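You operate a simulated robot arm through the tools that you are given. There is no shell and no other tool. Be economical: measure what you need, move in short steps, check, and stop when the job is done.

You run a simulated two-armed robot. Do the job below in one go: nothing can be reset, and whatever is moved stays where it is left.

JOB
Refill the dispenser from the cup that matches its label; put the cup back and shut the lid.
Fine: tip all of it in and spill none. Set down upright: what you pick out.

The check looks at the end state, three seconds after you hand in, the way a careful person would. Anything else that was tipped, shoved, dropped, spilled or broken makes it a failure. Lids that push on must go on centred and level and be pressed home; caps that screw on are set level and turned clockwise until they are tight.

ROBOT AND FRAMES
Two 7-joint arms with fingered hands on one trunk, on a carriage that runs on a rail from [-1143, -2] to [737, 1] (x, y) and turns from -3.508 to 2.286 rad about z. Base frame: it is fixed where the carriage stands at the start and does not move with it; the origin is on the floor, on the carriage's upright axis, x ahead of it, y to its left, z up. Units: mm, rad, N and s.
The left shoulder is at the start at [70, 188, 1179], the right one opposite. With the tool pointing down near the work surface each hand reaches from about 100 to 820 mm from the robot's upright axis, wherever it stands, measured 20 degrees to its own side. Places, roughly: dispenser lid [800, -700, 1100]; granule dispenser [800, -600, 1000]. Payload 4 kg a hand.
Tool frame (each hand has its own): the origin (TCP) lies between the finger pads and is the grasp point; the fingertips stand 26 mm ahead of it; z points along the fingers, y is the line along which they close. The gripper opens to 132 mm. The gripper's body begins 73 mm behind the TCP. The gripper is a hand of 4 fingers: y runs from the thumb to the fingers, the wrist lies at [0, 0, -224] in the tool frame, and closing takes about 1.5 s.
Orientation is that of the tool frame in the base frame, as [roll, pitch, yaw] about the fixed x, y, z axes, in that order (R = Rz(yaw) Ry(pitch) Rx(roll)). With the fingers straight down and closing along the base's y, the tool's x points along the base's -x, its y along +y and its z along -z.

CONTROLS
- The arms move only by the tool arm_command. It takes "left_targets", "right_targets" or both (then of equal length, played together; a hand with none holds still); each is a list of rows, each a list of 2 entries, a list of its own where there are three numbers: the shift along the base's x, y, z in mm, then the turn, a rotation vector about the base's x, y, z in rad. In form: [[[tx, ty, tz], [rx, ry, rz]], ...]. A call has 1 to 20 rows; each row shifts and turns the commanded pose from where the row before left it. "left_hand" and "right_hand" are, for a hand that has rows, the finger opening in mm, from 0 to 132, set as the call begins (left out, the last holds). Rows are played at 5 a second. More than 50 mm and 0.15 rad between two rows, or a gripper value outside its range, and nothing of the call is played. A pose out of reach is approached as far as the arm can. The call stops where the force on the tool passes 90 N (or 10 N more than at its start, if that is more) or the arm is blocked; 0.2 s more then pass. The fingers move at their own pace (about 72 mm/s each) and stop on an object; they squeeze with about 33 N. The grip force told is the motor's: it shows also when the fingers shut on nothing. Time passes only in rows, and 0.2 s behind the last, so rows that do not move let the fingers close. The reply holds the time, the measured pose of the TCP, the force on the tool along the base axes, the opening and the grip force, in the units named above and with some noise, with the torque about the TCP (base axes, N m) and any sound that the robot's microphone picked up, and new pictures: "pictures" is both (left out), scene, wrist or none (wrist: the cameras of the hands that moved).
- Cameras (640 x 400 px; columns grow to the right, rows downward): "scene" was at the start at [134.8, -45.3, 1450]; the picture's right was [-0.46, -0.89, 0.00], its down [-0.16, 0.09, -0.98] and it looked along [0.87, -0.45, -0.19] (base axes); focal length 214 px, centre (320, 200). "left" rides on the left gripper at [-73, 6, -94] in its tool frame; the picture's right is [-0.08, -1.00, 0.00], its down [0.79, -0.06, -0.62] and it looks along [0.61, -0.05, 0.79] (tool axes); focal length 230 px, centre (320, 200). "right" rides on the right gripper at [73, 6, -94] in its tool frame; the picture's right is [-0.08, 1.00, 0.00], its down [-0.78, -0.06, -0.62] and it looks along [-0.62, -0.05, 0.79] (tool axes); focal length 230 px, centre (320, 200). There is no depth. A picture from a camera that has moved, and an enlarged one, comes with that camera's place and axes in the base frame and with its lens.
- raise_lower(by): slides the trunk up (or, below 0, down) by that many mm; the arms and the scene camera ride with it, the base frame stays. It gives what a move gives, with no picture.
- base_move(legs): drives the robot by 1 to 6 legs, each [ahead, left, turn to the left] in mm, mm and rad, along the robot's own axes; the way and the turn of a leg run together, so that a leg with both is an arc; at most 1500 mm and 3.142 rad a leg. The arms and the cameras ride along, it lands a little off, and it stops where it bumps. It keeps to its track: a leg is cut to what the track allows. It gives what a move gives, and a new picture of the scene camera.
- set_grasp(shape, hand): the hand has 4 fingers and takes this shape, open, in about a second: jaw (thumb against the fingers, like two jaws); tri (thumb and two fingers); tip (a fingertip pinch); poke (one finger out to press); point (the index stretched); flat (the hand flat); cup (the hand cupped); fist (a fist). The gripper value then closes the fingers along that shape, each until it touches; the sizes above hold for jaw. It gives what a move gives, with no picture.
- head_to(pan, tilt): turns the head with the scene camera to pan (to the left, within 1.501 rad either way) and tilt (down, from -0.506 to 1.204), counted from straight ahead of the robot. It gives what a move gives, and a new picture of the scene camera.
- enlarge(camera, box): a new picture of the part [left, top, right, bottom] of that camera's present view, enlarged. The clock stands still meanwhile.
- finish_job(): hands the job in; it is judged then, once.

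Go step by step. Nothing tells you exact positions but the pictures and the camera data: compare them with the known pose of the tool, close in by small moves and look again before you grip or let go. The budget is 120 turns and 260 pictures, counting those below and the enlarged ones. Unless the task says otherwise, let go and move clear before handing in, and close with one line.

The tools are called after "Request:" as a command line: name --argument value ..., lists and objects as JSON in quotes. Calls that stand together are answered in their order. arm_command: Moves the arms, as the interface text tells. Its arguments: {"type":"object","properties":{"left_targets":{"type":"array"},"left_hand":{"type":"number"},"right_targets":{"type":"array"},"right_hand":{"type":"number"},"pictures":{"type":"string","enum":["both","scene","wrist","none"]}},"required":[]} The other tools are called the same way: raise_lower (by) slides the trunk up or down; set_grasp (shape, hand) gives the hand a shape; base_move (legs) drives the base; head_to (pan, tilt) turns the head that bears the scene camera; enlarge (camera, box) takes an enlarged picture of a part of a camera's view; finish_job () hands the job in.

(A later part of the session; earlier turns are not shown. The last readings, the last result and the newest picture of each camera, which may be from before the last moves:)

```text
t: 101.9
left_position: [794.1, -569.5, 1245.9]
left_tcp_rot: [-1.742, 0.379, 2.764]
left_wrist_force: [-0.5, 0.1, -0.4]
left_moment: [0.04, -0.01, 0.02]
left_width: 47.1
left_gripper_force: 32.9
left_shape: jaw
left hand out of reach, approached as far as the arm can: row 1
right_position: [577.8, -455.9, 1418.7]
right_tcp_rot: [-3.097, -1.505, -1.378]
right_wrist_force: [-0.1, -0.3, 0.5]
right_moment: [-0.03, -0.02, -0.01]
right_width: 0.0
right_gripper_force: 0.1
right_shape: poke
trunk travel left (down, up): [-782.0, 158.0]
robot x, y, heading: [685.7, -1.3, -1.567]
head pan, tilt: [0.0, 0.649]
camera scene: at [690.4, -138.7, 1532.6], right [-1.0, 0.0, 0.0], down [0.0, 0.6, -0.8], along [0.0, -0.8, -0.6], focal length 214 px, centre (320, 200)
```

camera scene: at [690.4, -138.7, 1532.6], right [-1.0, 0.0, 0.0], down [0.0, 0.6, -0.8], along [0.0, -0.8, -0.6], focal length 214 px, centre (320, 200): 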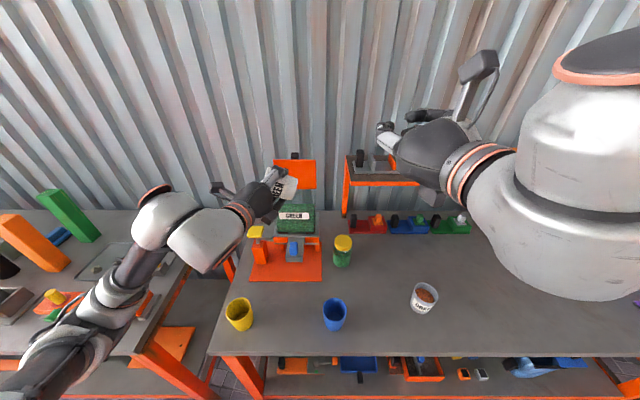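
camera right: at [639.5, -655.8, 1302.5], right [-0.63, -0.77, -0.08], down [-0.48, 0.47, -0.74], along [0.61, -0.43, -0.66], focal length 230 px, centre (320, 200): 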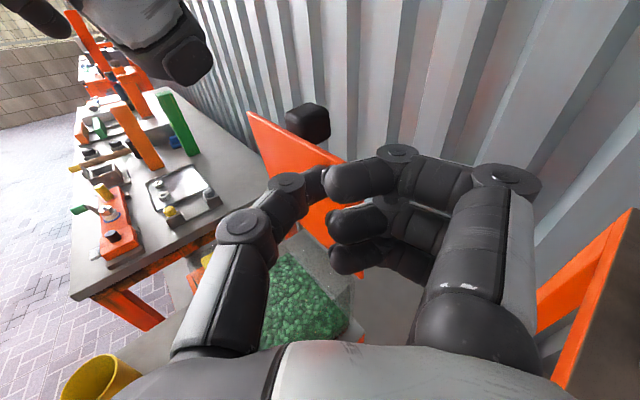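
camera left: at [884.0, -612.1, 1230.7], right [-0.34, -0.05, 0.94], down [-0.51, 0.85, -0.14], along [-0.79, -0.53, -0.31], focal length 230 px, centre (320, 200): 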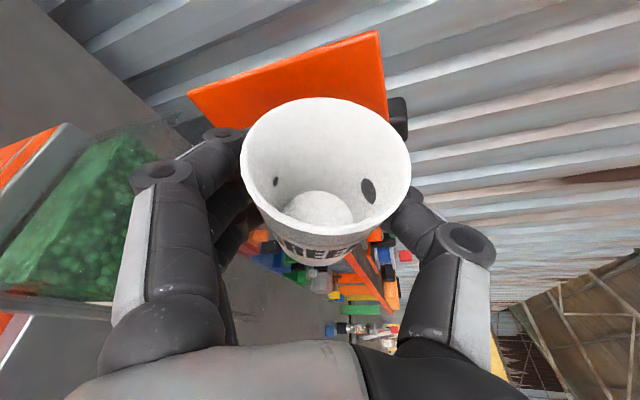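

Free again and tracking. Now I roll back upright here.

Request:
arm_command --left_targets '[[[-3, 0, 0], [0, -0.08, 0]], [[-3, 0, 0], [0, -0.08, 0]], [[-3, 0, 0], [0, -0.08, 0]], [[-3, 0, 0], [0, -0.08, 0]], [[-3, 0, 0], [0, -0.08, 0]], [[-3, 0, 0], [0, -0.08, 0]], [[-3, 0, 0], [0, -0.08, 0]], [[-3, 0, 0], [0, -0.08, 0]], [[0, 0, 0], [0, 0, 0]]]'

```text
t: 103.9
left_position: [769.6, -570.4, 1245.9]
left_tcp_rot: [-2.131, 0.951, 2.511]
left_wrist_force: [-0.5, -0.7, -0.5]
left_moment: [0.01, -0.01, 0.01]
left_width: 47.3
left_gripper_force: 33.2
left_shape: jaw
right_position: [579.9, -455.4, 1420.0]
right_tcp_rot: [-3.098, -1.506, -1.375]
right_wrist_force: [-0.3, -0.1, -0.1]
right_moment: [0.0, 0.0, 0.0]
right_width: 0.0
right_gripper_force: 0.1
right_shape: poke
trunk travel left (down, up): [-782.0, 158.0]
robot x, y, heading: [690.5, 0.4, -1.57]
head pan, tilt: [0.0, 0.649]
camera scene: at [690.6, -138.3, 1532.6], right [-1.0, 0.0, 0.0], down [0.0, 0.6, -0.8], along [0.0, -0.8, -0.6], focal length 214 px, centre (320, 200)
camera left: at [822.6, -506.7, 1332.4], right [-0.83, -0.05, 0.55], down [-0.33, 0.85, -0.42], along [-0.45, -0.53, -0.72], focal length 230 px, centre (320, 200)
```

scene: 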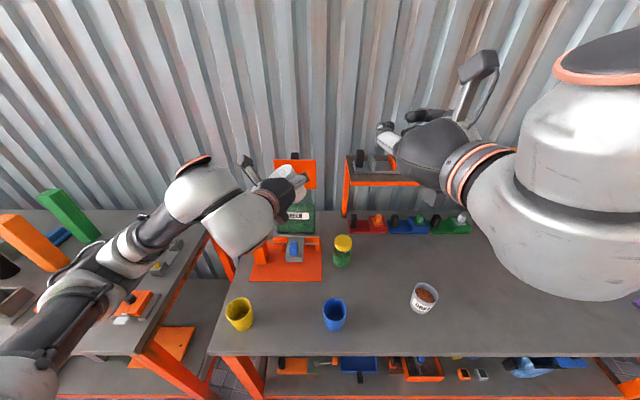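
left: 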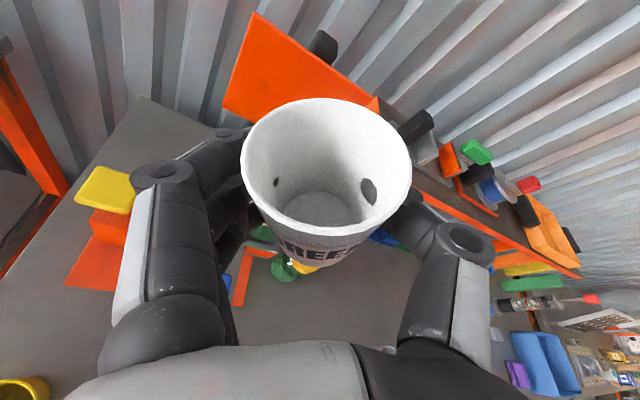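

About 0.5 rad of roll and a small pitch correction remain. I'll apply those and check for level.

Request:
arm_command --left_targets '[[[-3, 5, 0], [0, -0.084, 0]], [[-3, 10, 0], [0, -0.084, 0]], [[-3, 15, 0], [0, -0.084, 0]], [[-3, 20, 0], [0, -0.084, 0]], [[-3, 20, 0], [0, -0.084, 0]], [[-3, 20, 0], [0, -0.084, 0]], [[0, 20, 0], [0.065, 0, 0]], [[0, 0, 0], [0, 0, 0]]]'

```text
t: 105.7
left_position: [751.3, -460.7, 1245.9]
left_tcp_rot: [-3.116, 1.156, 1.618]
left_wrist_force: [0.2, -1.3, -0.9]
left_moment: [0.0, -0.03, -0.03]
left_width: 46.8
left_gripper_force: 33.0
left_shape: jaw
right_position: [579.4, -455.5, 1420.1]
right_tcp_rot: [-3.1, -1.507, -1.374]
right_wrist_force: [-0.2, 0.1, 0.0]
right_moment: [-0.02, 0.0, 0.02]
right_width: 0.0
right_gripper_force: 0.2
right_shape: poke
trunk travel left (down, up): [-782.0, 158.0]
robot x, y, heading: [687.3, 2.4, -1.563]
head pan, tilt: [0.0, 0.649]
camera scene: at [690.8, -138.5, 1532.6], right [-1.0, 0.0, 0.0], down [0.0, 0.6, -0.8], along [0.0, -0.8, -0.6], focal length 214 px, centre (320, 200)
camera left: at [756.5, -403.6, 1350.7], right [-1.0, -0.06, 0.08], down [-0.09, 0.88, -0.47], along [-0.05, -0.47, -0.88], focal length 230 px, centre (320, 200)
```

scene: 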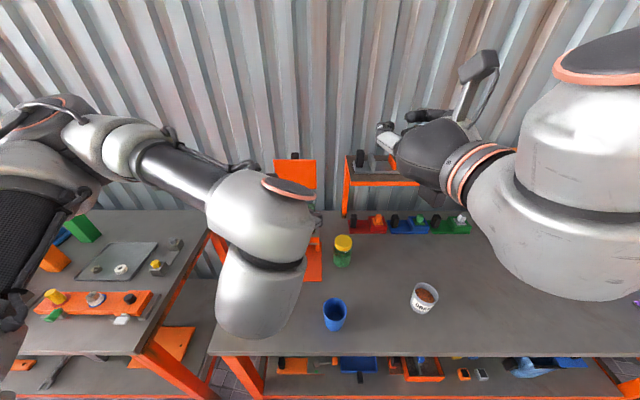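
left: 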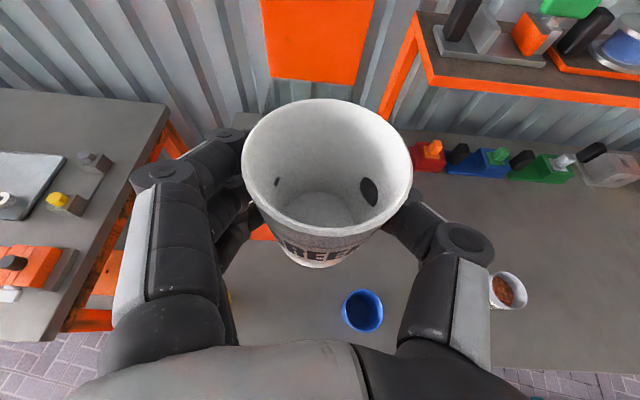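

The cup is upright again in the carrying posture. I'll fix the small yaw and y offsets and drive back over its original spot.

Request:
arm_command --left_targets '[[[0, 7, 0], [0, 0, -0.018]], [[0, 7, 0], [0, 0, -0.018]], [[0, 0, 0], [0, 0, 0]]]' --pictures "none"

Request:
base_move --legs '[[0, -248, 0]]'

```text
t: 106.5
left_position: [750.4, -446.7, 1247.4]
left_tcp_rot: [-3.117, 1.156, 1.584]
left_wrist_force: [1.3, -0.6, -0.3]
left_moment: [0.02, -0.02, 0.01]
left_width: 46.9
left_gripper_force: 33.0
left_shape: jaw
right_position: [578.4, -454.1, 1418.2]
right_tcp_rot: [-3.094, -1.505, -1.38]
right_wrist_force: [1.3, 0.0, 0.6]
right_moment: [-0.01, 0.0, 0.0]
right_width: 0.2
right_gripper_force: 0.0
right_shape: poke
trunk travel left (down, up): [-782.0, 158.0]
robot x, y, heading: [688.3, 0.7, -1.569]
head pan, tilt: [0.0, 0.649]
```

```text
t: 108.3
left_position: [506.6, -445.6, 1245.7]
left_tcp_rot: [-3.112, 1.155, 1.585]
left_wrist_force: [0.2, 0.3, -0.5]
left_moment: [0.02, 0.0, -0.04]
left_width: 46.7
left_gripper_force: 32.8
left_shape: jaw
right_position: [333.6, -456.3, 1419.9]
right_tcp_rot: [-3.124, -1.505, -1.351]
right_wrist_force: [0.8, -0.1, -0.8]
right_moment: [0.01, 0.01, 0.0]
right_width: 0.0
right_gripper_force: 0.1
right_shape: poke
trunk travel left (down, up): [-782.0, 158.0]
robot x, y, heading: [440.3, -1.0, -1.567]
head pan, tilt: [0.0, 0.649]
camera scene: at [446.4, -138.7, 1532.6], right [-1.0, 0.0, 0.0], down [0.0, 0.6, -0.8], along [0.0, -0.8, -0.6], focal length 214 px, centre (320, 200)
```

scene: 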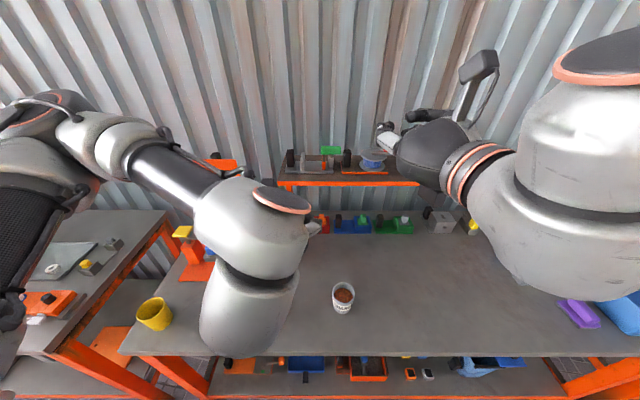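

Request:
arm_command --left_targets '[[[-2, 0, 0], [0, -0.01, 0]], [[0, 0, 0], [0, 0, 0]]]' --pictures "none"

Request:
raise_lower --by -335

Request:
enlarge --camera "left" --box '[0, 0, 640, 400]'

```text
t: 108.9
left_position: [503.0, -447.6, 1246.9]
left_tcp_rot: [-3.139, 1.155, 1.563]
left_wrist_force: [-0.9, 0.5, 0.2]
left_moment: [0.0, 0.01, 0.02]
left_width: 47.0
left_gripper_force: 33.3
left_shape: jaw
right_position: [334.5, -455.4, 1420.2]
right_tcp_rot: [-3.108, -1.506, -1.367]
right_wrist_force: [-1.1, 0.4, -0.4]
right_moment: [0.0, 0.0, 0.01]
right_width: 0.1
right_gripper_force: 0.1
right_shape: poke
trunk travel left (down, up): [-782.0, 158.0]
robot x, y, heading: [445.9, 1.3, -1.571]
head pan, tilt: [0.0, 0.649]
```

```text
t: 112.2
left_position: [502.4, -445.6, 911.3]
left_tcp_rot: [-3.14, 1.155, 1.558]
left_wrist_force: [0.3, -0.5, -0.3]
left_moment: [0.0, 0.0, -0.01]
left_width: 46.7
left_gripper_force: 32.9
left_shape: jaw
right_position: [331.5, -455.7, 1083.9]
right_tcp_rot: [-3.099, -1.507, -1.376]
right_wrist_force: [0.5, 0.3, 0.5]
right_moment: [-0.01, -0.02, -0.01]
right_width: 0.1
right_gripper_force: 0.0
right_shape: poke
trunk travel left (down, up): [-447.0, 493.0]
robot x, y, heading: [436.1, 2.3, -1.569]
head pan, tilt: [0.0, 0.649]
```

```text
1.00 times, centred on (320, 200) of left
camera zoom: at [508.6, -390.1, 1016.1], right [-1.0, -0.02, 0.07], down [-0.05, 0.88, -0.47], along [-0.05, -0.47, -0.88], focal length 230 px, centre (320, 200)
```

zoom: 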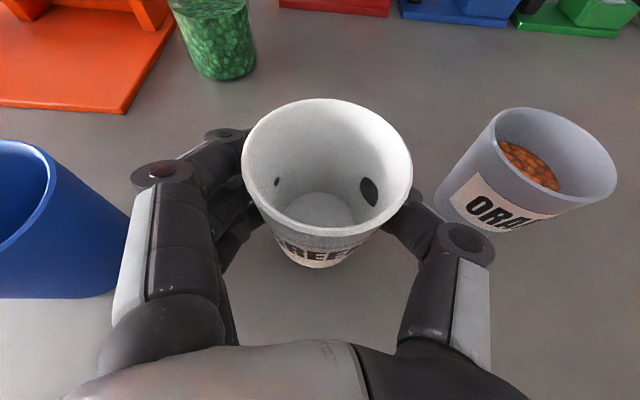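

Directly above its spot. I'll lower the last 18 mm in small steps, watching for contact.

Request:
arm_command --left_targets '[[[0, 0, -4], [0, 0, 0]], [[0, 0, -4], [0, 0, 0]], [[0, 0, -4], [0, 0, 0]], [[0, 0, -3], [0, 0, 0]], [[0, 0, -2], [0, 0, 0]], [[0, 0, 0], [0, 0, 0]]]' --pictures "none"

```text
t: 113.6
left_position: [502.5, -446.1, 895.3]
left_tcp_rot: [-3.141, 1.155, 1.558]
left_wrist_force: [-0.8, -0.3, -0.8]
left_moment: [-0.01, 0.02, -0.02]
left_width: 46.8
left_gripper_force: 33.2
left_shape: jaw
right_position: [331.6, -455.0, 1083.9]
right_tcp_rot: [-3.1, -1.506, -1.375]
right_wrist_force: [0.6, -0.5, 0.0]
right_moment: [-0.03, 0.03, 0.03]
right_width: 0.0
right_gripper_force: 0.0
right_shape: poke
trunk travel left (down, up): [-447.0, 493.0]
robot x, y, heading: [442.4, 1.7, -1.565]
head pan, tilt: [0.0, 0.649]
```

Request:
arm_command --left_targets '[[[0, 0, -1], [0, 0, 0]], [[0, 0, -1], [0, 0, 0]], [[0, 0, -1], [0, 0, 0]], [[0, 0, -1], [0, 0, 0]], [[0, 0, 0], [0, 0, 0]]]' --pictures "wrist"

```text
t: 114.8
left_position: [502.3, -445.9, 891.6]
left_tcp_rot: [-3.137, 1.158, 1.561]
left_wrist_force: [0.2, -2.8, 18.2]
left_moment: [-0.24, -0.13, -0.03]
left_width: 47.0
left_gripper_force: 33.3
left_shape: jaw
right_position: [331.6, -455.1, 1085.4]
right_tcp_rot: [-3.101, -1.508, -1.378]
right_wrist_force: [-0.4, -0.2, -0.4]
right_moment: [0.01, 0.0, 0.0]
right_width: 0.1
right_gripper_force: 0.0
right_shape: poke
trunk travel left (down, up): [-447.0, 493.0]
robot x, y, heading: [441.5, 1.4, -1.565]
head pan, tilt: [0.0, 0.649]
camera left: at [508.7, -389.4, 996.3], right [-1.0, -0.02, 0.07], down [-0.05, 0.88, -0.47], along [-0.06, -0.47, -0.88], focal length 230 px, centre (320, 200)
```

left: 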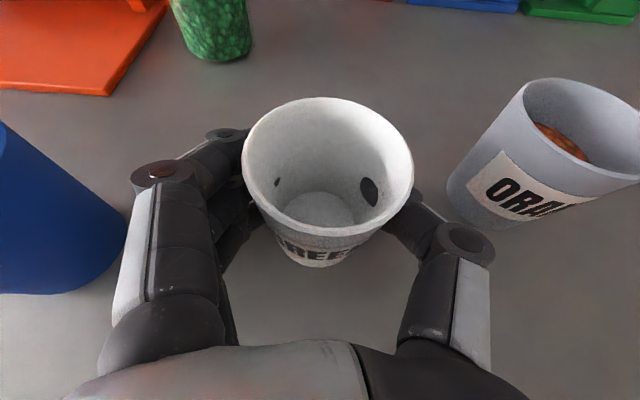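

Contact with the bench at 18 N, so the cup is down and level. I'll ease off 1 mm and open the fingers to the width used before.

Request:
arm_command --left_targets '[[[0, 0, 1], [0, 0, 0]], [[0, 0, 0], [0, 0, 0]], [[0, 0, 0], [0, 0, 0]], [[0, 0, 0], [0, 0, 0]]]' --left_hand 82 --pictures "wrist"

```text
t: 115.8
left_position: [502.7, -447.6, 891.3]
left_tcp_rot: [-3.139, 1.154, 1.559]
left_wrist_force: [-0.2, 0.4, 0.5]
left_moment: [-0.02, 0.01, 0.01]
left_width: 81.4
left_gripper_force: 0.0
left_shape: jaw
right_position: [332.4, -456.1, 1084.5]
right_tcp_rot: [-3.101, -1.507, -1.375]
right_wrist_force: [0.7, 1.6, 0.3]
right_moment: [0.0, -0.02, -0.01]
right_width: 0.0
right_gripper_force: 0.1
right_shape: poke
trunk travel left (down, up): [-447.0, 493.0]
robot x, y, heading: [442.9, -3.5, -1.567]
head pan, tilt: [0.0, 0.649]
camera left: at [508.8, -390.2, 995.9], right [-1.0, -0.02, 0.07], down [-0.05, 0.88, -0.47], along [-0.05, -0.47, -0.88], focal length 230 px, centre (320, 200)
```

left: 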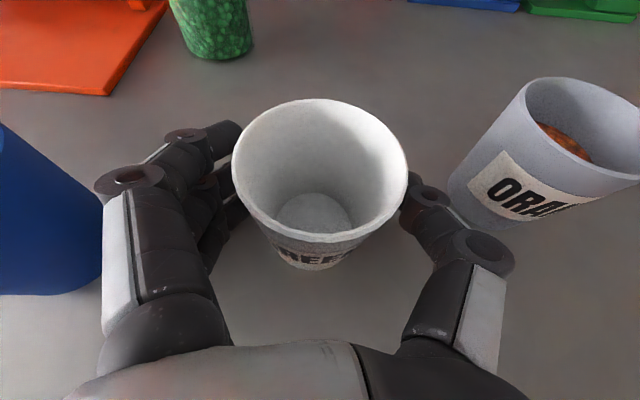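

Request:
arm_command --left_targets '[[[1, 0, 0], [0, 0, 0]], [[0, 0, 0], [0, 0, 0]], [[0, 6, 2], [0, 0, 0]], [[0, 10, 4], [0, 0, 0]], [[0, 14, 6], [0, 0, 0]], [[0, 16, 7], [0, 0, 0]], [[0, 14, 7], [0, 0, 0]], [[0, 0, 0], [0, 0, 0]]]' --left_hand 88 --pictures "wrist"

```text
t: 117.6
left_position: [503.5, -387.5, 917.6]
left_tcp_rot: [-3.14, 1.155, 1.558]
left_wrist_force: [-0.1, -0.2, -0.4]
left_moment: [0.03, -0.03, 0.04]
left_width: 87.7
left_gripper_force: 0.1
left_shape: jaw
right_position: [332.0, -456.2, 1084.4]
right_tcp_rot: [-3.102, -1.505, -1.376]
right_wrist_force: [0.1, -1.0, 0.2]
right_moment: [0.0, 0.03, 0.01]
right_width: 0.0
right_gripper_force: 0.0
right_shape: poke
trunk travel left (down, up): [-447.0, 493.0]
robot x, y, heading: [444.8, -2.2, -1.566]
head pan, tilt: [0.0, 0.649]
camera left: at [508.9, -330.0, 1021.7], right [-1.0, -0.02, 0.07], down [-0.05, 0.88, -0.47], along [-0.05, -0.47, -0.88], focal length 230 px, centre (320, 200)
```

left: 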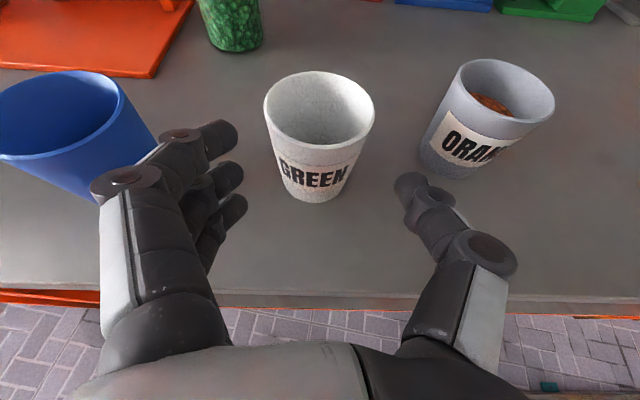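

The cup stands upright back in place with its neighbours undisturbed. Next is the lid: raise the trunk, drive to the dispenser, and shape the left hand to a pointing finger to pull the lid from behind.

Request:
raise_lower --by 370

Request:
set_grasp --hand "left" --shape "point"

Request:
base_move --legs '[[0, 185, 0]]'

Request:
arm_command --left_targets '[[[15, -15, 10], [0.1, 0, 0]], [[15, -15, 10], [0.1, 0, 0]], [[15, -15, 10], [0.1, 0, 0]], [[15, -15, 10], [0.1, 0, 0]], [[15, -15, 10], [0.1, 0, 0]], [[15, -15, 10], [0.1, 0, 0]], [[15, -15, 10], [0.1, 0, 0]], [[0, 0, 0], [0, 0, 0]]]'

```text
t: 121.2
left_position: [502.3, -386.6, 1286.6]
left_tcp_rot: [-3.14, 1.155, 1.558]
left_wrist_force: [0.2, -0.5, 0.4]
left_moment: [0.0, 0.02, 0.0]
left_width: 87.7
left_gripper_force: 0.0
left_shape: jaw
right_position: [331.6, -455.8, 1455.0]
right_tcp_rot: [-3.101, -1.508, -1.375]
right_wrist_force: [-0.2, -0.6, 0.5]
right_moment: [-0.03, 0.01, 0.0]
right_width: 0.0
right_gripper_force: 0.1
right_shape: poke
trunk travel left (down, up): [-817.0, 123.0]
robot x, y, heading: [438.9, 3.5, -1.572]
head pan, tilt: [0.0, 0.649]
```

```text
t: 122.1
left_position: [502.0, -387.1, 1286.5]
left_tcp_rot: [3.14, 1.154, 1.558]
left_wrist_force: [0.0, -0.6, 0.3]
left_moment: [0.03, 0.0, 0.01]
left_width: 125.9
left_gripper_force: 0.0
left_shape: point
right_position: [331.7, -456.1, 1454.7]
right_tcp_rot: [-3.099, -1.505, -1.376]
right_wrist_force: [-0.2, 0.9, -0.7]
right_moment: [-0.03, 0.01, -0.02]
right_width: 0.1
right_gripper_force: 0.1
right_shape: poke
trunk travel left (down, up): [-817.0, 123.0]
robot x, y, heading: [440.6, 2.6, -1.571]
head pan, tilt: [0.0, 0.649]
```

```text
t: 123.6
left_position: [679.1, -386.7, 1286.6]
left_tcp_rot: [3.134, 1.156, 1.551]
left_wrist_force: [-1.5, 0.1, -0.9]
left_moment: [-0.01, -0.01, 0.02]
left_width: 126.2
left_gripper_force: 0.0
left_shape: point
right_position: [509.6, -456.1, 1454.7]
right_tcp_rot: [-3.042, -1.508, -1.433]
right_wrist_force: [-1.1, 0.0, 0.0]
right_moment: [0.01, -0.02, 0.02]
right_width: 0.0
right_gripper_force: 0.1
right_shape: poke
trunk travel left (down, up): [-817.0, 123.0]
robot x, y, heading: [620.8, -0.2, -1.572]
head pan, tilt: [0.0, 0.649]
camera scene: at [620.7, -138.4, 1567.6], right [-1.0, 0.0, 0.0], down [0.0, 0.6, -0.8], along [0.0, -0.8, -0.6], focal length 214 px, centre (320, 200)
```

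scene: 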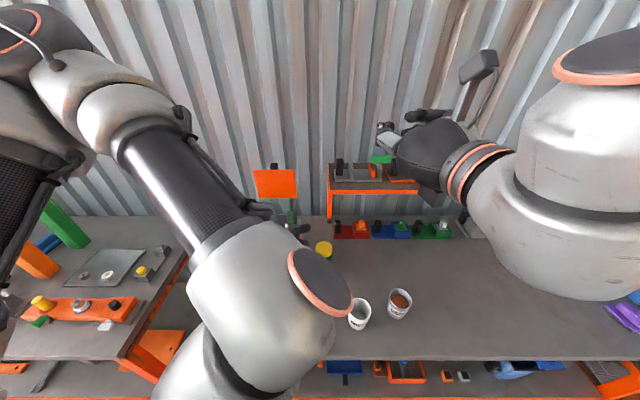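

```text
t: 125.4
left_position: [788.8, -492.5, 1357.2]
left_tcp_rot: [-3.131, 0.453, 1.566]
left_wrist_force: [-0.2, 0.4, -0.2]
left_moment: [-0.03, -0.04, 0.01]
left_width: 126.3
left_gripper_force: 0.0
left_shape: point
right_position: [513.4, -455.2, 1454.2]
right_tcp_rot: [-3.09, -1.506, -1.387]
right_wrist_force: [-0.1, 0.2, 0.4]
right_moment: [0.03, 0.02, -0.01]
right_width: 0.0
right_gripper_force: 0.0
right_shape: poke
trunk travel left (down, up): [-817.0, 123.0]
robot x, y, heading: [621.4, 1.5, -1.568]
head pan, tilt: [0.0, 0.649]
camera scene: at [625.3, -138.1, 1567.7], right [-1.0, 0.0, 0.0], down [0.0, 0.6, -0.8], along [0.0, -0.8, -0.6], focal length 214 px, centre (320, 200)
camera left: at [795.2, -515.5, 1473.6], right [-1.0, -0.06, 0.04], down [-0.05, 0.98, 0.21], along [-0.05, 0.21, -0.98], focal length 230 px, centre (320, 200)
```

scene: 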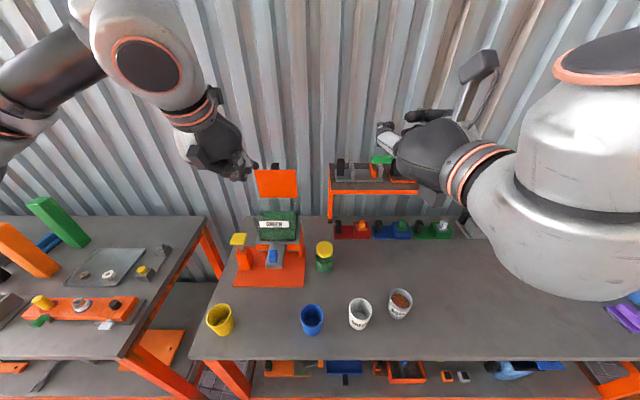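
left: 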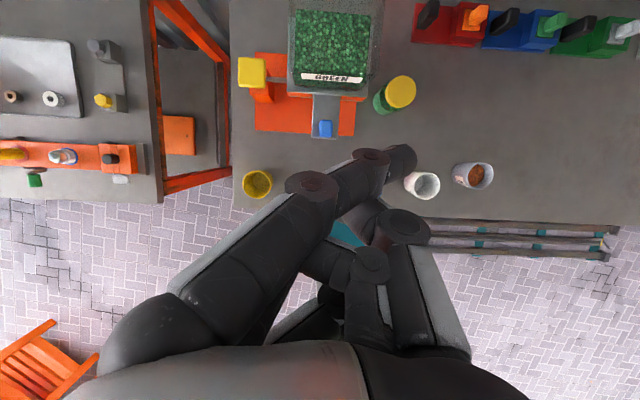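

Everything looks undisturbed and the lid is still upright. The pointing index is the rear-most finger, which suits hooking; I'll move above and just behind the lid's top edge.

Request:
arm_command --left_targets '[[[-2, -42, -6], [0.045, 0, 0]], [[-2, -42, -6], [0.045, 0, 0]], [[-2, -42, -6], [0.045, 0, 0]], [[-2, -42, -6], [0.045, 0, 0]], [[-2, -43, -6], [0.045, 0, 0]], [[-3, -44, -6], [0.045, 0, 0]], [[0, 0, 0], [0, 0, 0]]]'

Request:
enlarge --camera "scene" --box '[190, 100, 340, 220]'

```text
t: 127.0
left_position: [777.0, -746.4, 1322.0]
left_tcp_rot: [-3.13, 0.186, 1.564]
left_wrist_force: [-0.2, 0.0, 0.3]
left_moment: [-0.02, 0.0, 0.02]
left_width: 126.0
left_gripper_force: 0.1
left_shape: point
right_position: [514.4, -454.6, 1454.7]
right_tcp_rot: [-3.102, -1.505, -1.374]
right_wrist_force: [0.0, -0.1, -0.8]
right_moment: [0.01, -0.04, 0.0]
right_width: 0.0
right_gripper_force: 0.0
right_shape: poke
trunk travel left (down, up): [-817.0, 123.0]
robot x, y, heading: [623.7, -0.0, -1.566]
head pan, tilt: [0.0, 0.649]
camera scene: at [626.3, -137.9, 1567.7], right [-1.0, 0.0, 0.0], down [0.0, 0.6, -0.8], along [0.0, -0.8, -0.6], focal length 214 px, centre (320, 200)
camera left: at [783.6, -799.8, 1427.3], right [-1.0, -0.07, 0.03], down [-0.05, 0.89, 0.46], along [-0.05, 0.46, -0.89], focal length 230 px, centre (320, 200)
```

scene: 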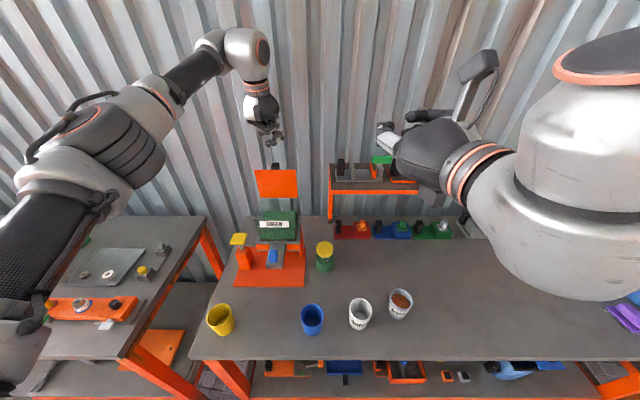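
left: 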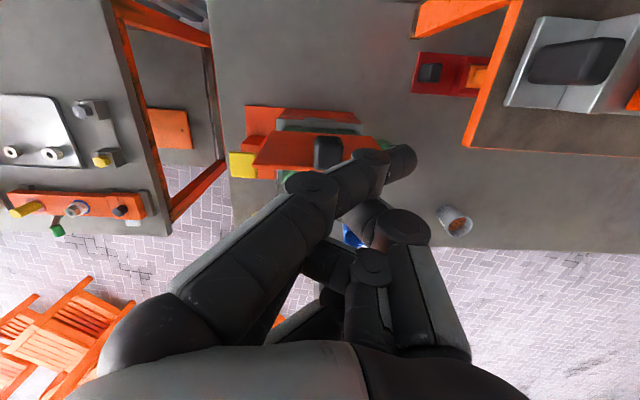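

```text
3.33 times, centred on (265, 160) of scene
camera zoom: at [626.3, -137.9, 1567.7], right [-1.0, 0.0, 0.0], down [0.0, 0.6, -0.8], along [0.0, -0.8, -0.6], focal length 715 px, centre (503, 333)
```

zoom: 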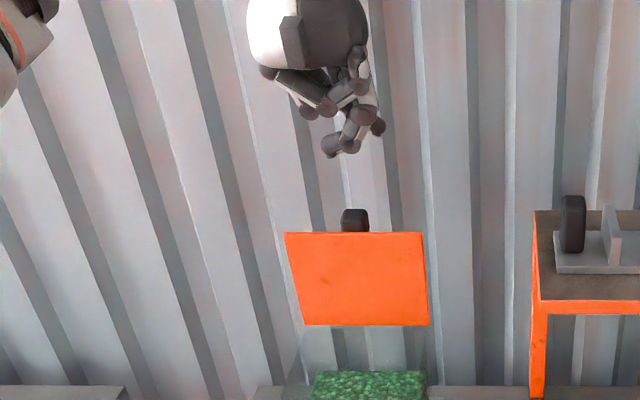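

In the pointing shape the thumb hangs lowest, so it won't hook well. I'll switch to the open jaw with its fingertips astride the knob and go down behind the lid.

Request:
set_grasp --hand "left" --shape "jaw"

Request:
arm_command --left_targets '[[[-2, -13, 5], [-0.038, 0, 0]], [[0, -13, 0], [-0.038, 0, 0]], [[0, 0, 0], [0, 0, 0]], [[0, 0, 0], [0, 0, 0]]]' --left_hand 80

Request:
enlarge --camera "scene" --box '[190, 100, 340, 220]'

```text
t: 127.9
left_position: [777.3, -746.0, 1321.0]
left_tcp_rot: [-3.13, 0.186, 1.564]
left_wrist_force: [0.9, 0.2, -0.3]
left_moment: [-0.01, -0.02, -0.03]
left_width: 132.0
left_gripper_force: 0.0
left_shape: jaw
right_position: [514.2, -455.1, 1455.3]
right_tcp_rot: [-3.094, -1.507, -1.379]
right_wrist_force: [0.0, -0.2, 0.2]
right_moment: [-0.02, -0.01, 0.01]
right_width: 0.0
right_gripper_force: 0.1
right_shape: poke
trunk travel left (down, up): [-817.0, 123.0]
robot x, y, heading: [624.5, 1.0, -1.568]
head pan, tilt: [0.0, 0.649]
```

```text
t: 128.9
left_position: [773.9, -773.1, 1327.2]
left_tcp_rot: [-3.13, 0.262, 1.566]
left_wrist_force: [-0.7, 0.5, -0.4]
left_moment: [0.03, -0.01, -0.01]
left_width: 80.4
left_gripper_force: 0.1
left_shape: jaw
right_position: [514.8, -455.1, 1454.0]
right_tcp_rot: [-3.097, -1.506, -1.378]
right_wrist_force: [0.9, 0.2, -0.4]
right_moment: [0.0, 0.02, 0.02]
right_width: 0.0
right_gripper_force: 0.0
right_shape: poke
trunk travel left (down, up): [-817.0, 123.0]
robot x, y, heading: [624.9, 3.8, -1.565]
head pan, tilt: [0.0, 0.649]
camera scene: at [625.9, -138.2, 1567.7], right [-1.0, 0.0, 0.0], down [0.0, 0.6, -0.8], along [0.0, -0.8, -0.6], focal length 214 px, centre (320, 200)
camera left: at [780.6, -817.9, 1435.8], right [-1.0, -0.07, 0.03], down [-0.05, 0.92, 0.39], along [-0.05, 0.39, -0.92], focal length 230 px, centre (320, 200)
```

scene: 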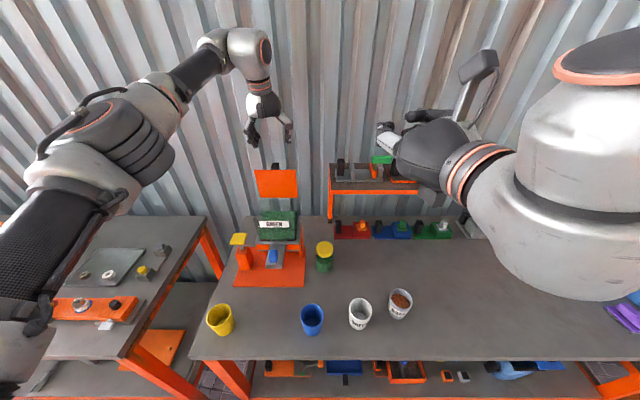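
left: 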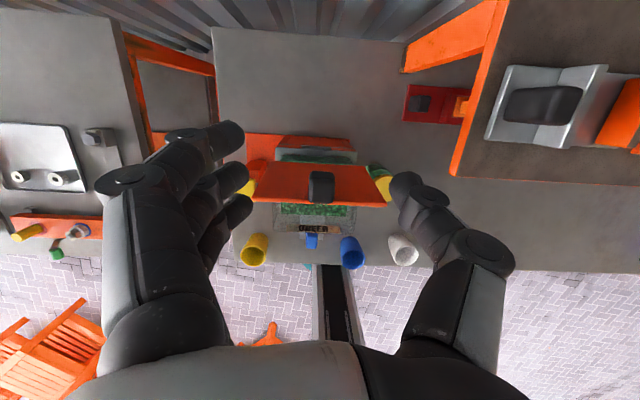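

```text
3.33 times, centred on (265, 160) of scene
camera zoom: at [625.9, -138.2, 1567.7], right [-1.0, 0.0, 0.0], down [0.0, 0.6, -0.8], along [0.0, -0.8, -0.6], focal length 715 px, centre (503, 333)
```

zoom: 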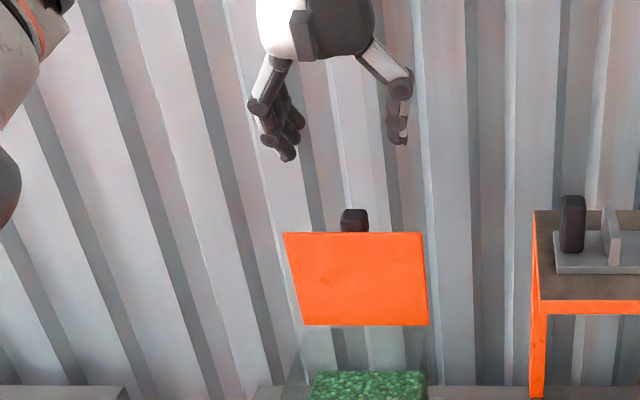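

Fingers are clear behind the lid on either side of the knob. I'll lower them behind it.

Request:
arm_command --left_targets '[[[0, 0, -25], [0, 0, 0]], [[0, 0, -25], [0, 0, 0]], [[0, 0, -20], [0, 0, 0]], [[0, 0, -12], [0, 0, 0]], [[0, 0, 0], [0, 0, 0]]]'

Request:
enlarge --camera "scene" --box '[190, 100, 340, 220]'

```text
t: 130.1
left_position: [773.9, -771.5, 1243.9]
left_tcp_rot: [-3.129, 0.263, 1.566]
left_wrist_force: [-0.7, 0.6, -0.3]
left_moment: [0.01, 0.01, -0.03]
left_width: 80.7
left_gripper_force: 0.2
left_shape: jaw
right_position: [512.7, -455.6, 1453.6]
right_tcp_rot: [-3.093, -1.505, -1.379]
right_wrist_force: [0.2, 0.6, -0.1]
right_moment: [-0.04, 0.02, -0.03]
right_width: 0.2
right_gripper_force: 0.0
right_shape: poke
trunk travel left (down, up): [-817.0, 123.0]
robot x, y, heading: [619.1, 1.3, -1.567]
head pan, tilt: [0.0, 0.649]
camera scene: at [625.8, -138.4, 1567.6], right [-1.0, 0.0, 0.0], down [0.0, 0.6, -0.8], along [0.0, -0.8, -0.6], focal length 214 px, centre (320, 200)
camera left: at [780.3, -817.3, 1353.0], right [-1.0, -0.07, 0.03], down [-0.05, 0.92, 0.39], along [-0.05, 0.39, -0.92], focal length 230 px, centre (320, 200)
```

scene: 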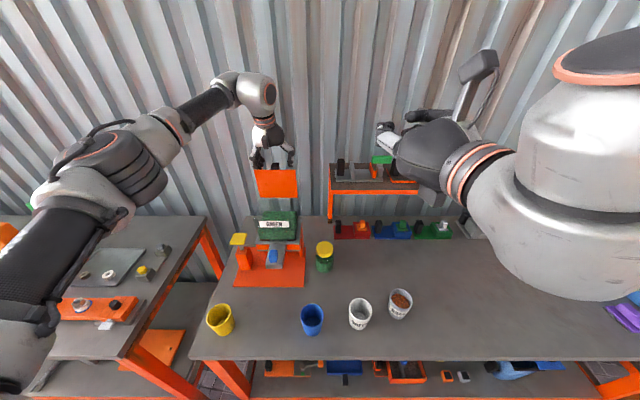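
left: 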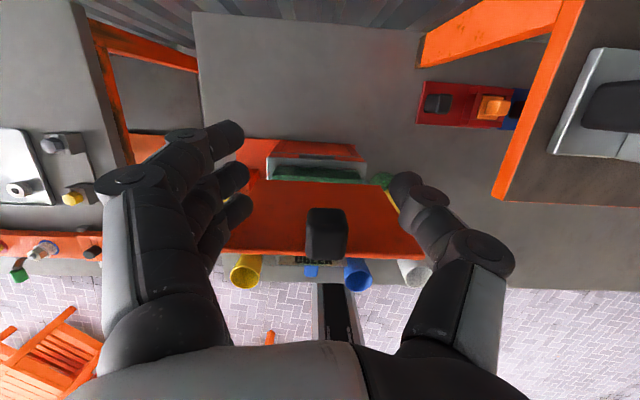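

```text
3.33 times, centred on (265, 160) of scene
camera zoom: at [625.8, -138.4, 1567.6], right [-1.0, 0.0, 0.0], down [0.0, 0.6, -0.8], along [0.0, -0.8, -0.6], focal length 715 px, centre (503, 333)
```

zoom: 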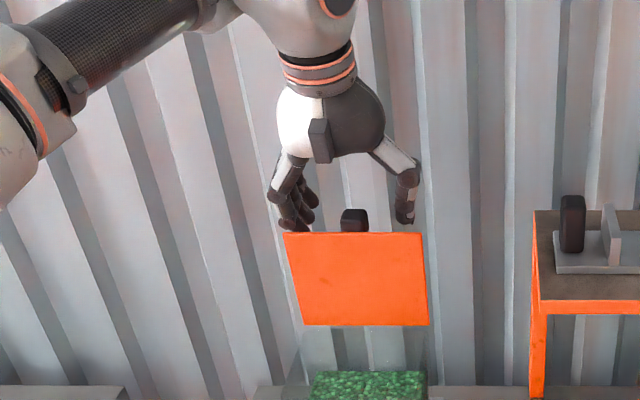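

Request:
arm_command --left_targets '[[[0, 0, -12], [0, 0, 0]], [[0, 10, 0], [0, 0, 0]], [[0, 10, 0], [0, 0, 0]], [[0, 10, 0], [0, 0, 0]], [[0, 10, 0], [0, 0, 0]], [[0, 10, -1], [0, 0, 0]], [[0, 10, -2], [0, 0, 0]], [[0, 0, 0], [0, 0, 0]]]'

Request:
enlarge --camera "scene" --box '[190, 100, 340, 220]'

```text
t: 131.9
left_position: [774.0, -711.4, 1228.6]
left_tcp_rot: [-3.131, 0.262, 1.565]
left_wrist_force: [-0.5, 0.3, 0.6]
left_moment: [0.0, 0.04, 0.0]
left_width: 80.5
left_gripper_force: 0.1
left_shape: jaw
right_position: [513.9, -455.2, 1453.9]
right_tcp_rot: [-3.093, -1.507, -1.381]
right_wrist_force: [-0.7, 0.2, 0.3]
right_moment: [0.0, 0.0, 0.0]
right_width: 0.1
right_gripper_force: 0.0
right_shape: poke
trunk travel left (down, up): [-817.0, 123.0]
robot x, y, heading: [620.5, 0.4, -1.567]
head pan, tilt: [0.0, 0.649]
camera scene: at [625.7, -138.5, 1567.6], right [-1.0, 0.0, 0.0], down [0.0, 0.6, -0.8], along [0.0, -0.8, -0.6], focal length 214 px, centre (320, 200)
camera left: at [780.3, -758.2, 1337.7], right [-1.0, -0.07, 0.03], down [-0.05, 0.92, 0.39], along [-0.05, 0.39, -0.92], focal length 230 px, centre (320, 200)
```

scene: 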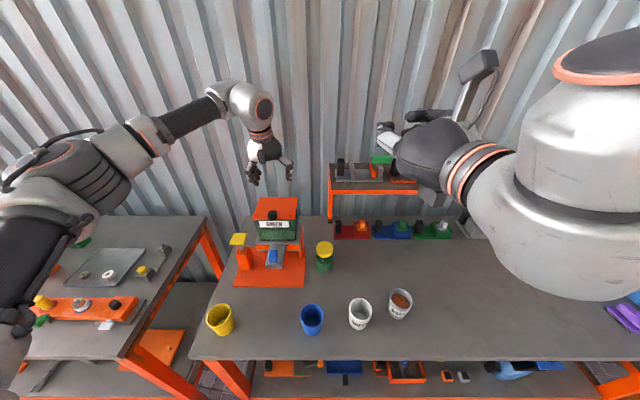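
left: 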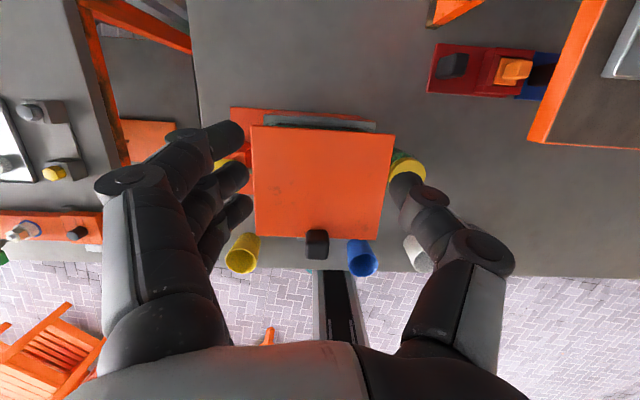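

```text
3.33 times, centred on (265, 160) of scene
camera zoom: at [625.7, -138.5, 1567.6], right [-1.0, 0.0, 0.0], down [0.0, 0.6, -0.8], along [0.0, -0.8, -0.6], focal length 715 px, centre (503, 333)
```

zoom: 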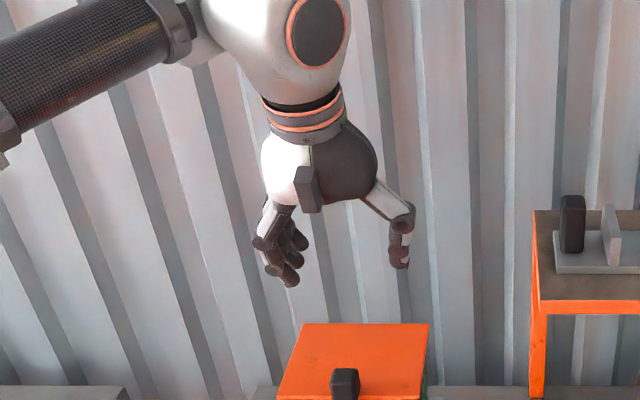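

The lid has swung shut. I'll lift the left hand clear and inspect the lid and surroundings.

Request:
arm_command --left_targets '[[[0, 0, 20], [0, 0, 0]], [[0, 10, 25], [0, 0, 0]], [[0, 30, 25], [0, 0, 0]], [[0, 40, 10], [0, 0, 0]], [[0, 45, 0], [0, 0, 0]], [[0, 45, 0], [0, 0, 0]], [[0, 0, 0], [0, 0, 0]]]' --left_hand 40 --pictures "none"

Request:
enlarge --camera "scene" --box '[220, 180, 350, 300]'

Request:
enlarge --camera "scene" --box '[190, 270, 430, 390]'

Request:
enlarge --camera "left" --box '[180, 0, 440, 250]'

```text
t: 133.5
left_position: [774.3, -541.7, 1308.7]
left_tcp_rot: [-3.13, 0.262, 1.566]
left_wrist_force: [0.2, 0.1, -0.1]
left_moment: [0.01, 0.03, 0.01]
left_width: 40.4
left_gripper_force: 0.1
left_shape: jaw
right_position: [514.2, -455.9, 1454.9]
right_tcp_rot: [-3.091, -1.506, -1.384]
right_wrist_force: [-0.2, -0.6, -0.2]
right_moment: [0.01, -0.03, 0.01]
right_width: 0.1
right_gripper_force: 0.1
right_shape: poke
trunk travel left (down, up): [-817.0, 123.0]
robot x, y, heading: [623.9, -1.3, -1.567]
head pan, tilt: [0.0, 0.649]
```

```text
3.33 times, centred on (285, 240) of scene
camera zoom: at [625.5, -139.0, 1567.6], right [-1.0, 0.0, 0.0], down [0.0, 0.6, -0.8], along [0.0, -0.8, -0.6], focal length 715 px, centre (437, 67)
```

zoom: 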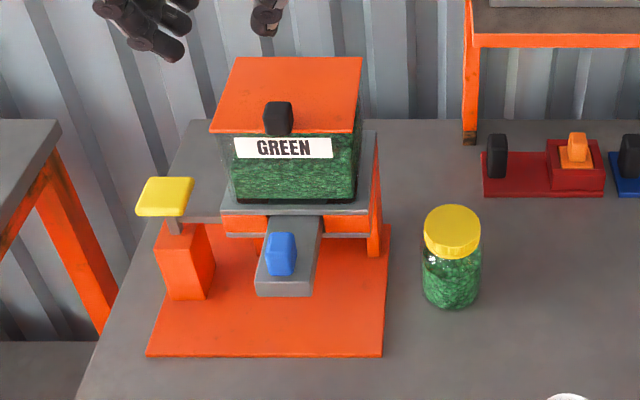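

```text
2.67 times, centred on (310, 330) of scene
camera zoom: at [625.5, -139.0, 1567.6], right [-1.0, 0.0, 0.0], down [0.0, 0.6, -0.8], along [0.0, -0.8, -0.6], focal length 572 px, centre (347, -147)
```

zoom: 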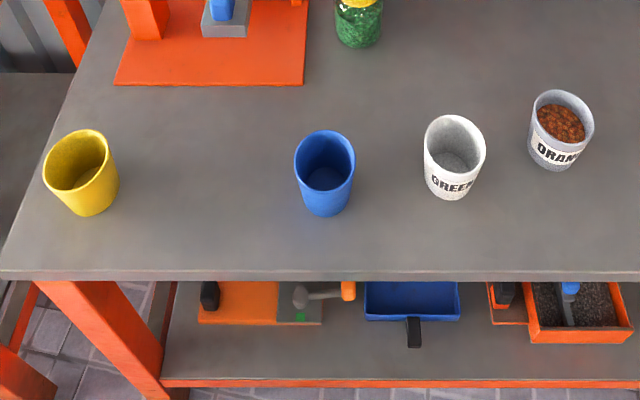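

```text
1.60 times, centred on (310, 125) of left
camera zoom: at [779.8, -587.7, 1417.5], right [-1.0, -0.07, 0.03], down [-0.05, 0.92, 0.39], along [-0.05, 0.39, -0.92], focal length 368 px, centre (336, 320)
```

zoom: 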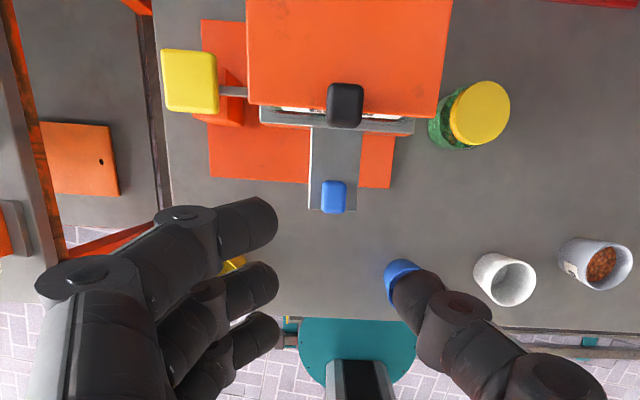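

Nothing is spilled, the neighbours are undisturbed and the lid looks level. To be sure it is fully home I'll press gently on the knob with closed fingers.

Request:
arm_command --left_targets '[[[-1, -25, -30], [0, 0, 0]], [[-1, -25, -30], [0, 0, 0]], [[-1, -24, -30], [0, 0, 0]], [[-1, 0, -15], [0, 0, 0]], [[0, 0, 0], [0, 0, 0]], [[0, 0, 0], [0, 0, 0]]]' --left_hand 0 --pictures "none"

Request:
arm_command --left_targets '[[[0, 0, -3], [0, 0, 0]], [[0, 0, -3], [0, 0, 0]], [[0, 0, -3], [0, 0, 0]], [[0, 0, -3], [0, 0, 0]], [[0, 0, 0], [0, 0, 0]]]' --pictures "wrist"

```text
t: 134.9
left_position: [769.6, -615.1, 1203.0]
left_tcp_rot: [-3.131, 0.262, 1.564]
left_wrist_force: [0.5, 0.0, 0.3]
left_moment: [-0.04, 0.0, 0.03]
left_width: 0.1
left_gripper_force: 33.2
left_shape: jaw
right_position: [514.3, -456.3, 1455.6]
right_tcp_rot: [-3.093, -1.505, -1.382]
right_wrist_force: [-0.8, 0.8, 0.2]
right_moment: [-0.01, -0.04, 0.0]
right_width: 0.0
right_gripper_force: 0.0
right_shape: poke
trunk travel left (down, up): [-817.0, 123.0]
robot x, y, heading: [621.3, -2.8, -1.569]
head pan, tilt: [0.0, 0.649]
```

```text
t: 136.1
left_position: [770.2, -615.5, 1192.5]
left_tcp_rot: [-3.13, 0.263, 1.566]
left_wrist_force: [0.3, -0.9, 0.1]
left_moment: [0.0, 0.0, 0.0]
left_width: 0.1
left_gripper_force: 32.7
left_shape: jaw
right_position: [513.7, -455.7, 1455.2]
right_tcp_rot: [-3.094, -1.507, -1.38]
right_wrist_force: [0.2, -0.9, 0.1]
right_moment: [0.01, -0.02, 0.01]
right_width: 0.0
right_gripper_force: 0.1
right_shape: poke
trunk travel left (down, up): [-817.0, 123.0]
robot x, y, heading: [620.3, 1.7, -1.567]
head pan, tilt: [0.0, 0.649]
camera left: at [776.4, -662.1, 1301.2], right [-1.0, -0.07, 0.03], down [-0.05, 0.92, 0.39], along [-0.05, 0.39, -0.92], focal length 230 px, centre (320, 200)
```

left: 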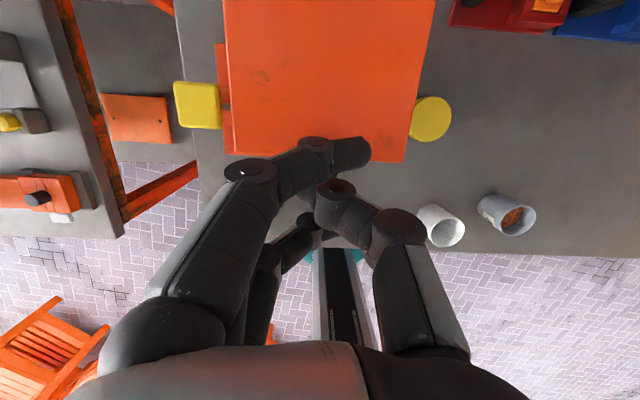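

Request:
arm_command --left_targets '[[[0, 0, -2], [0, 0, 0]], [[0, 0, -2], [0, 0, 0]], [[0, 0, -2], [0, 0, 0]], [[0, 0, -2], [0, 0, 0]], [[0, 0, 0], [0, 0, 0]]]' --pictures "none"

```text
t: 137.3
left_position: [769.5, -615.7, 1184.5]
left_tcp_rot: [-3.131, 0.262, 1.564]
left_wrist_force: [0.5, -0.5, -0.1]
left_moment: [0.01, -0.01, -0.01]
left_width: 0.0
left_gripper_force: 33.0
left_shape: jaw
right_position: [512.8, -455.4, 1455.3]
right_tcp_rot: [-3.097, -1.505, -1.381]
right_wrist_force: [-0.3, -0.1, -0.4]
right_moment: [-0.03, -0.02, 0.01]
right_width: 0.0
right_gripper_force: 0.1
right_shape: poke
trunk travel left (down, up): [-817.0, 123.0]
robot x, y, heading: [623.5, 5.9, -1.57]
head pan, tilt: [0.0, 0.649]
```

Request:
arm_command --left_targets '[[[0, 0, -2], [0, 0, 0]], [[0, 0, -2], [0, 0, 0]], [[0, 0, -2], [0, 0, 0]], [[0, 0, 0], [0, 0, 0]]]' --pictures "none"

Request:
enlarge --camera "scene" --box '[235, 150, 325, 240]'

```text
t: 138.3
left_position: [770.3, -617.0, 1178.0]
left_tcp_rot: [-3.13, 0.261, 1.566]
left_wrist_force: [-0.2, 0.6, 0.6]
left_moment: [-0.01, -0.02, -0.01]
left_width: 0.0
left_gripper_force: 33.1
left_shape: jaw
right_position: [513.8, -454.9, 1455.6]
right_tcp_rot: [-3.095, -1.506, -1.381]
right_wrist_force: [-0.6, -0.6, 0.4]
right_moment: [0.02, -0.01, -0.02]
right_width: 0.0
right_gripper_force: 0.0
right_shape: poke
trunk travel left (down, up): [-817.0, 123.0]
robot x, y, heading: [618.4, -0.1, -1.568]
head pan, tilt: [0.0, 0.649]
```

```text
4.44 times, centred on (280, 195) of scene
camera zoom: at [625.7, -138.2, 1567.7], right [-1.0, 0.0, 0.0], down [0.0, 0.6, -0.8], along [0.0, -0.8, -0.6], focal length 953 px, centre (498, 222)
```

zoom: 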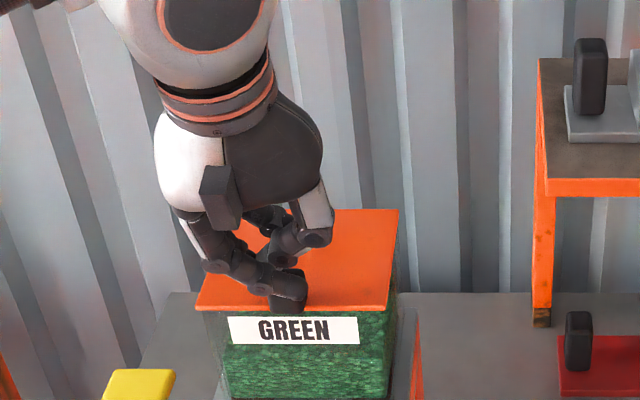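

Request:
arm_command --left_targets '[[[0, 0, -2], [0, 0, 0]], [[0, 0, -2], [0, 0, 0]], [[0, 0, -2], [0, 0, 0]], [[0, 0, -2], [0, 0, 0]], [[0, 0, 0], [0, 0, 0]]]' --pictures "none"

Request:
enlarge --camera "scene" --box '[250, 180, 310, 240]'

```text
t: 139.5
left_position: [769.7, -615.0, 1173.1]
left_tcp_rot: [-3.13, 0.267, 1.566]
left_wrist_force: [2.9, -8.0, 28.4]
left_moment: [-0.34, -0.36, -0.03]
left_width: 0.1
left_gripper_force: 33.5
left_shape: jaw
right_position: [512.6, -452.9, 1453.7]
right_tcp_rot: [-3.095, -1.508, -1.379]
right_wrist_force: [0.1, -0.3, 0.5]
right_moment: [0.04, -0.02, -0.01]
right_width: 0.0
right_gripper_force: 0.2
right_shape: poke
trunk travel left (down, up): [-817.0, 123.0]
robot x, y, heading: [623.1, -0.1, -1.567]
head pan, tilt: [0.0, 0.649]
```

```text
6.67 times, centred on (280, 210) of scene
camera zoom: at [625.5, -136.2, 1568.1], right [-1.0, 0.0, 0.0], down [0.0, 0.6, -0.8], along [0.0, -0.8, -0.6], focal length 1430 px, centre (587, 133)
```

zoom: 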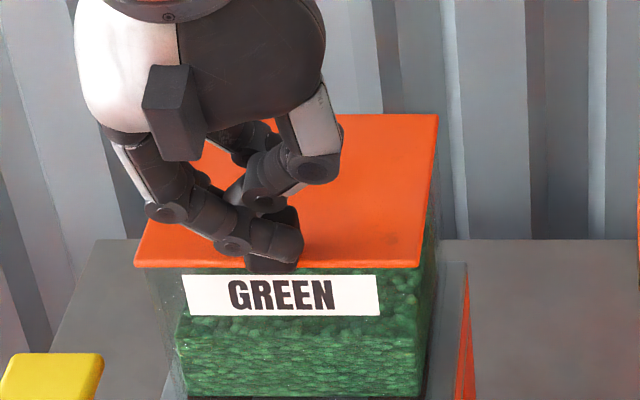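

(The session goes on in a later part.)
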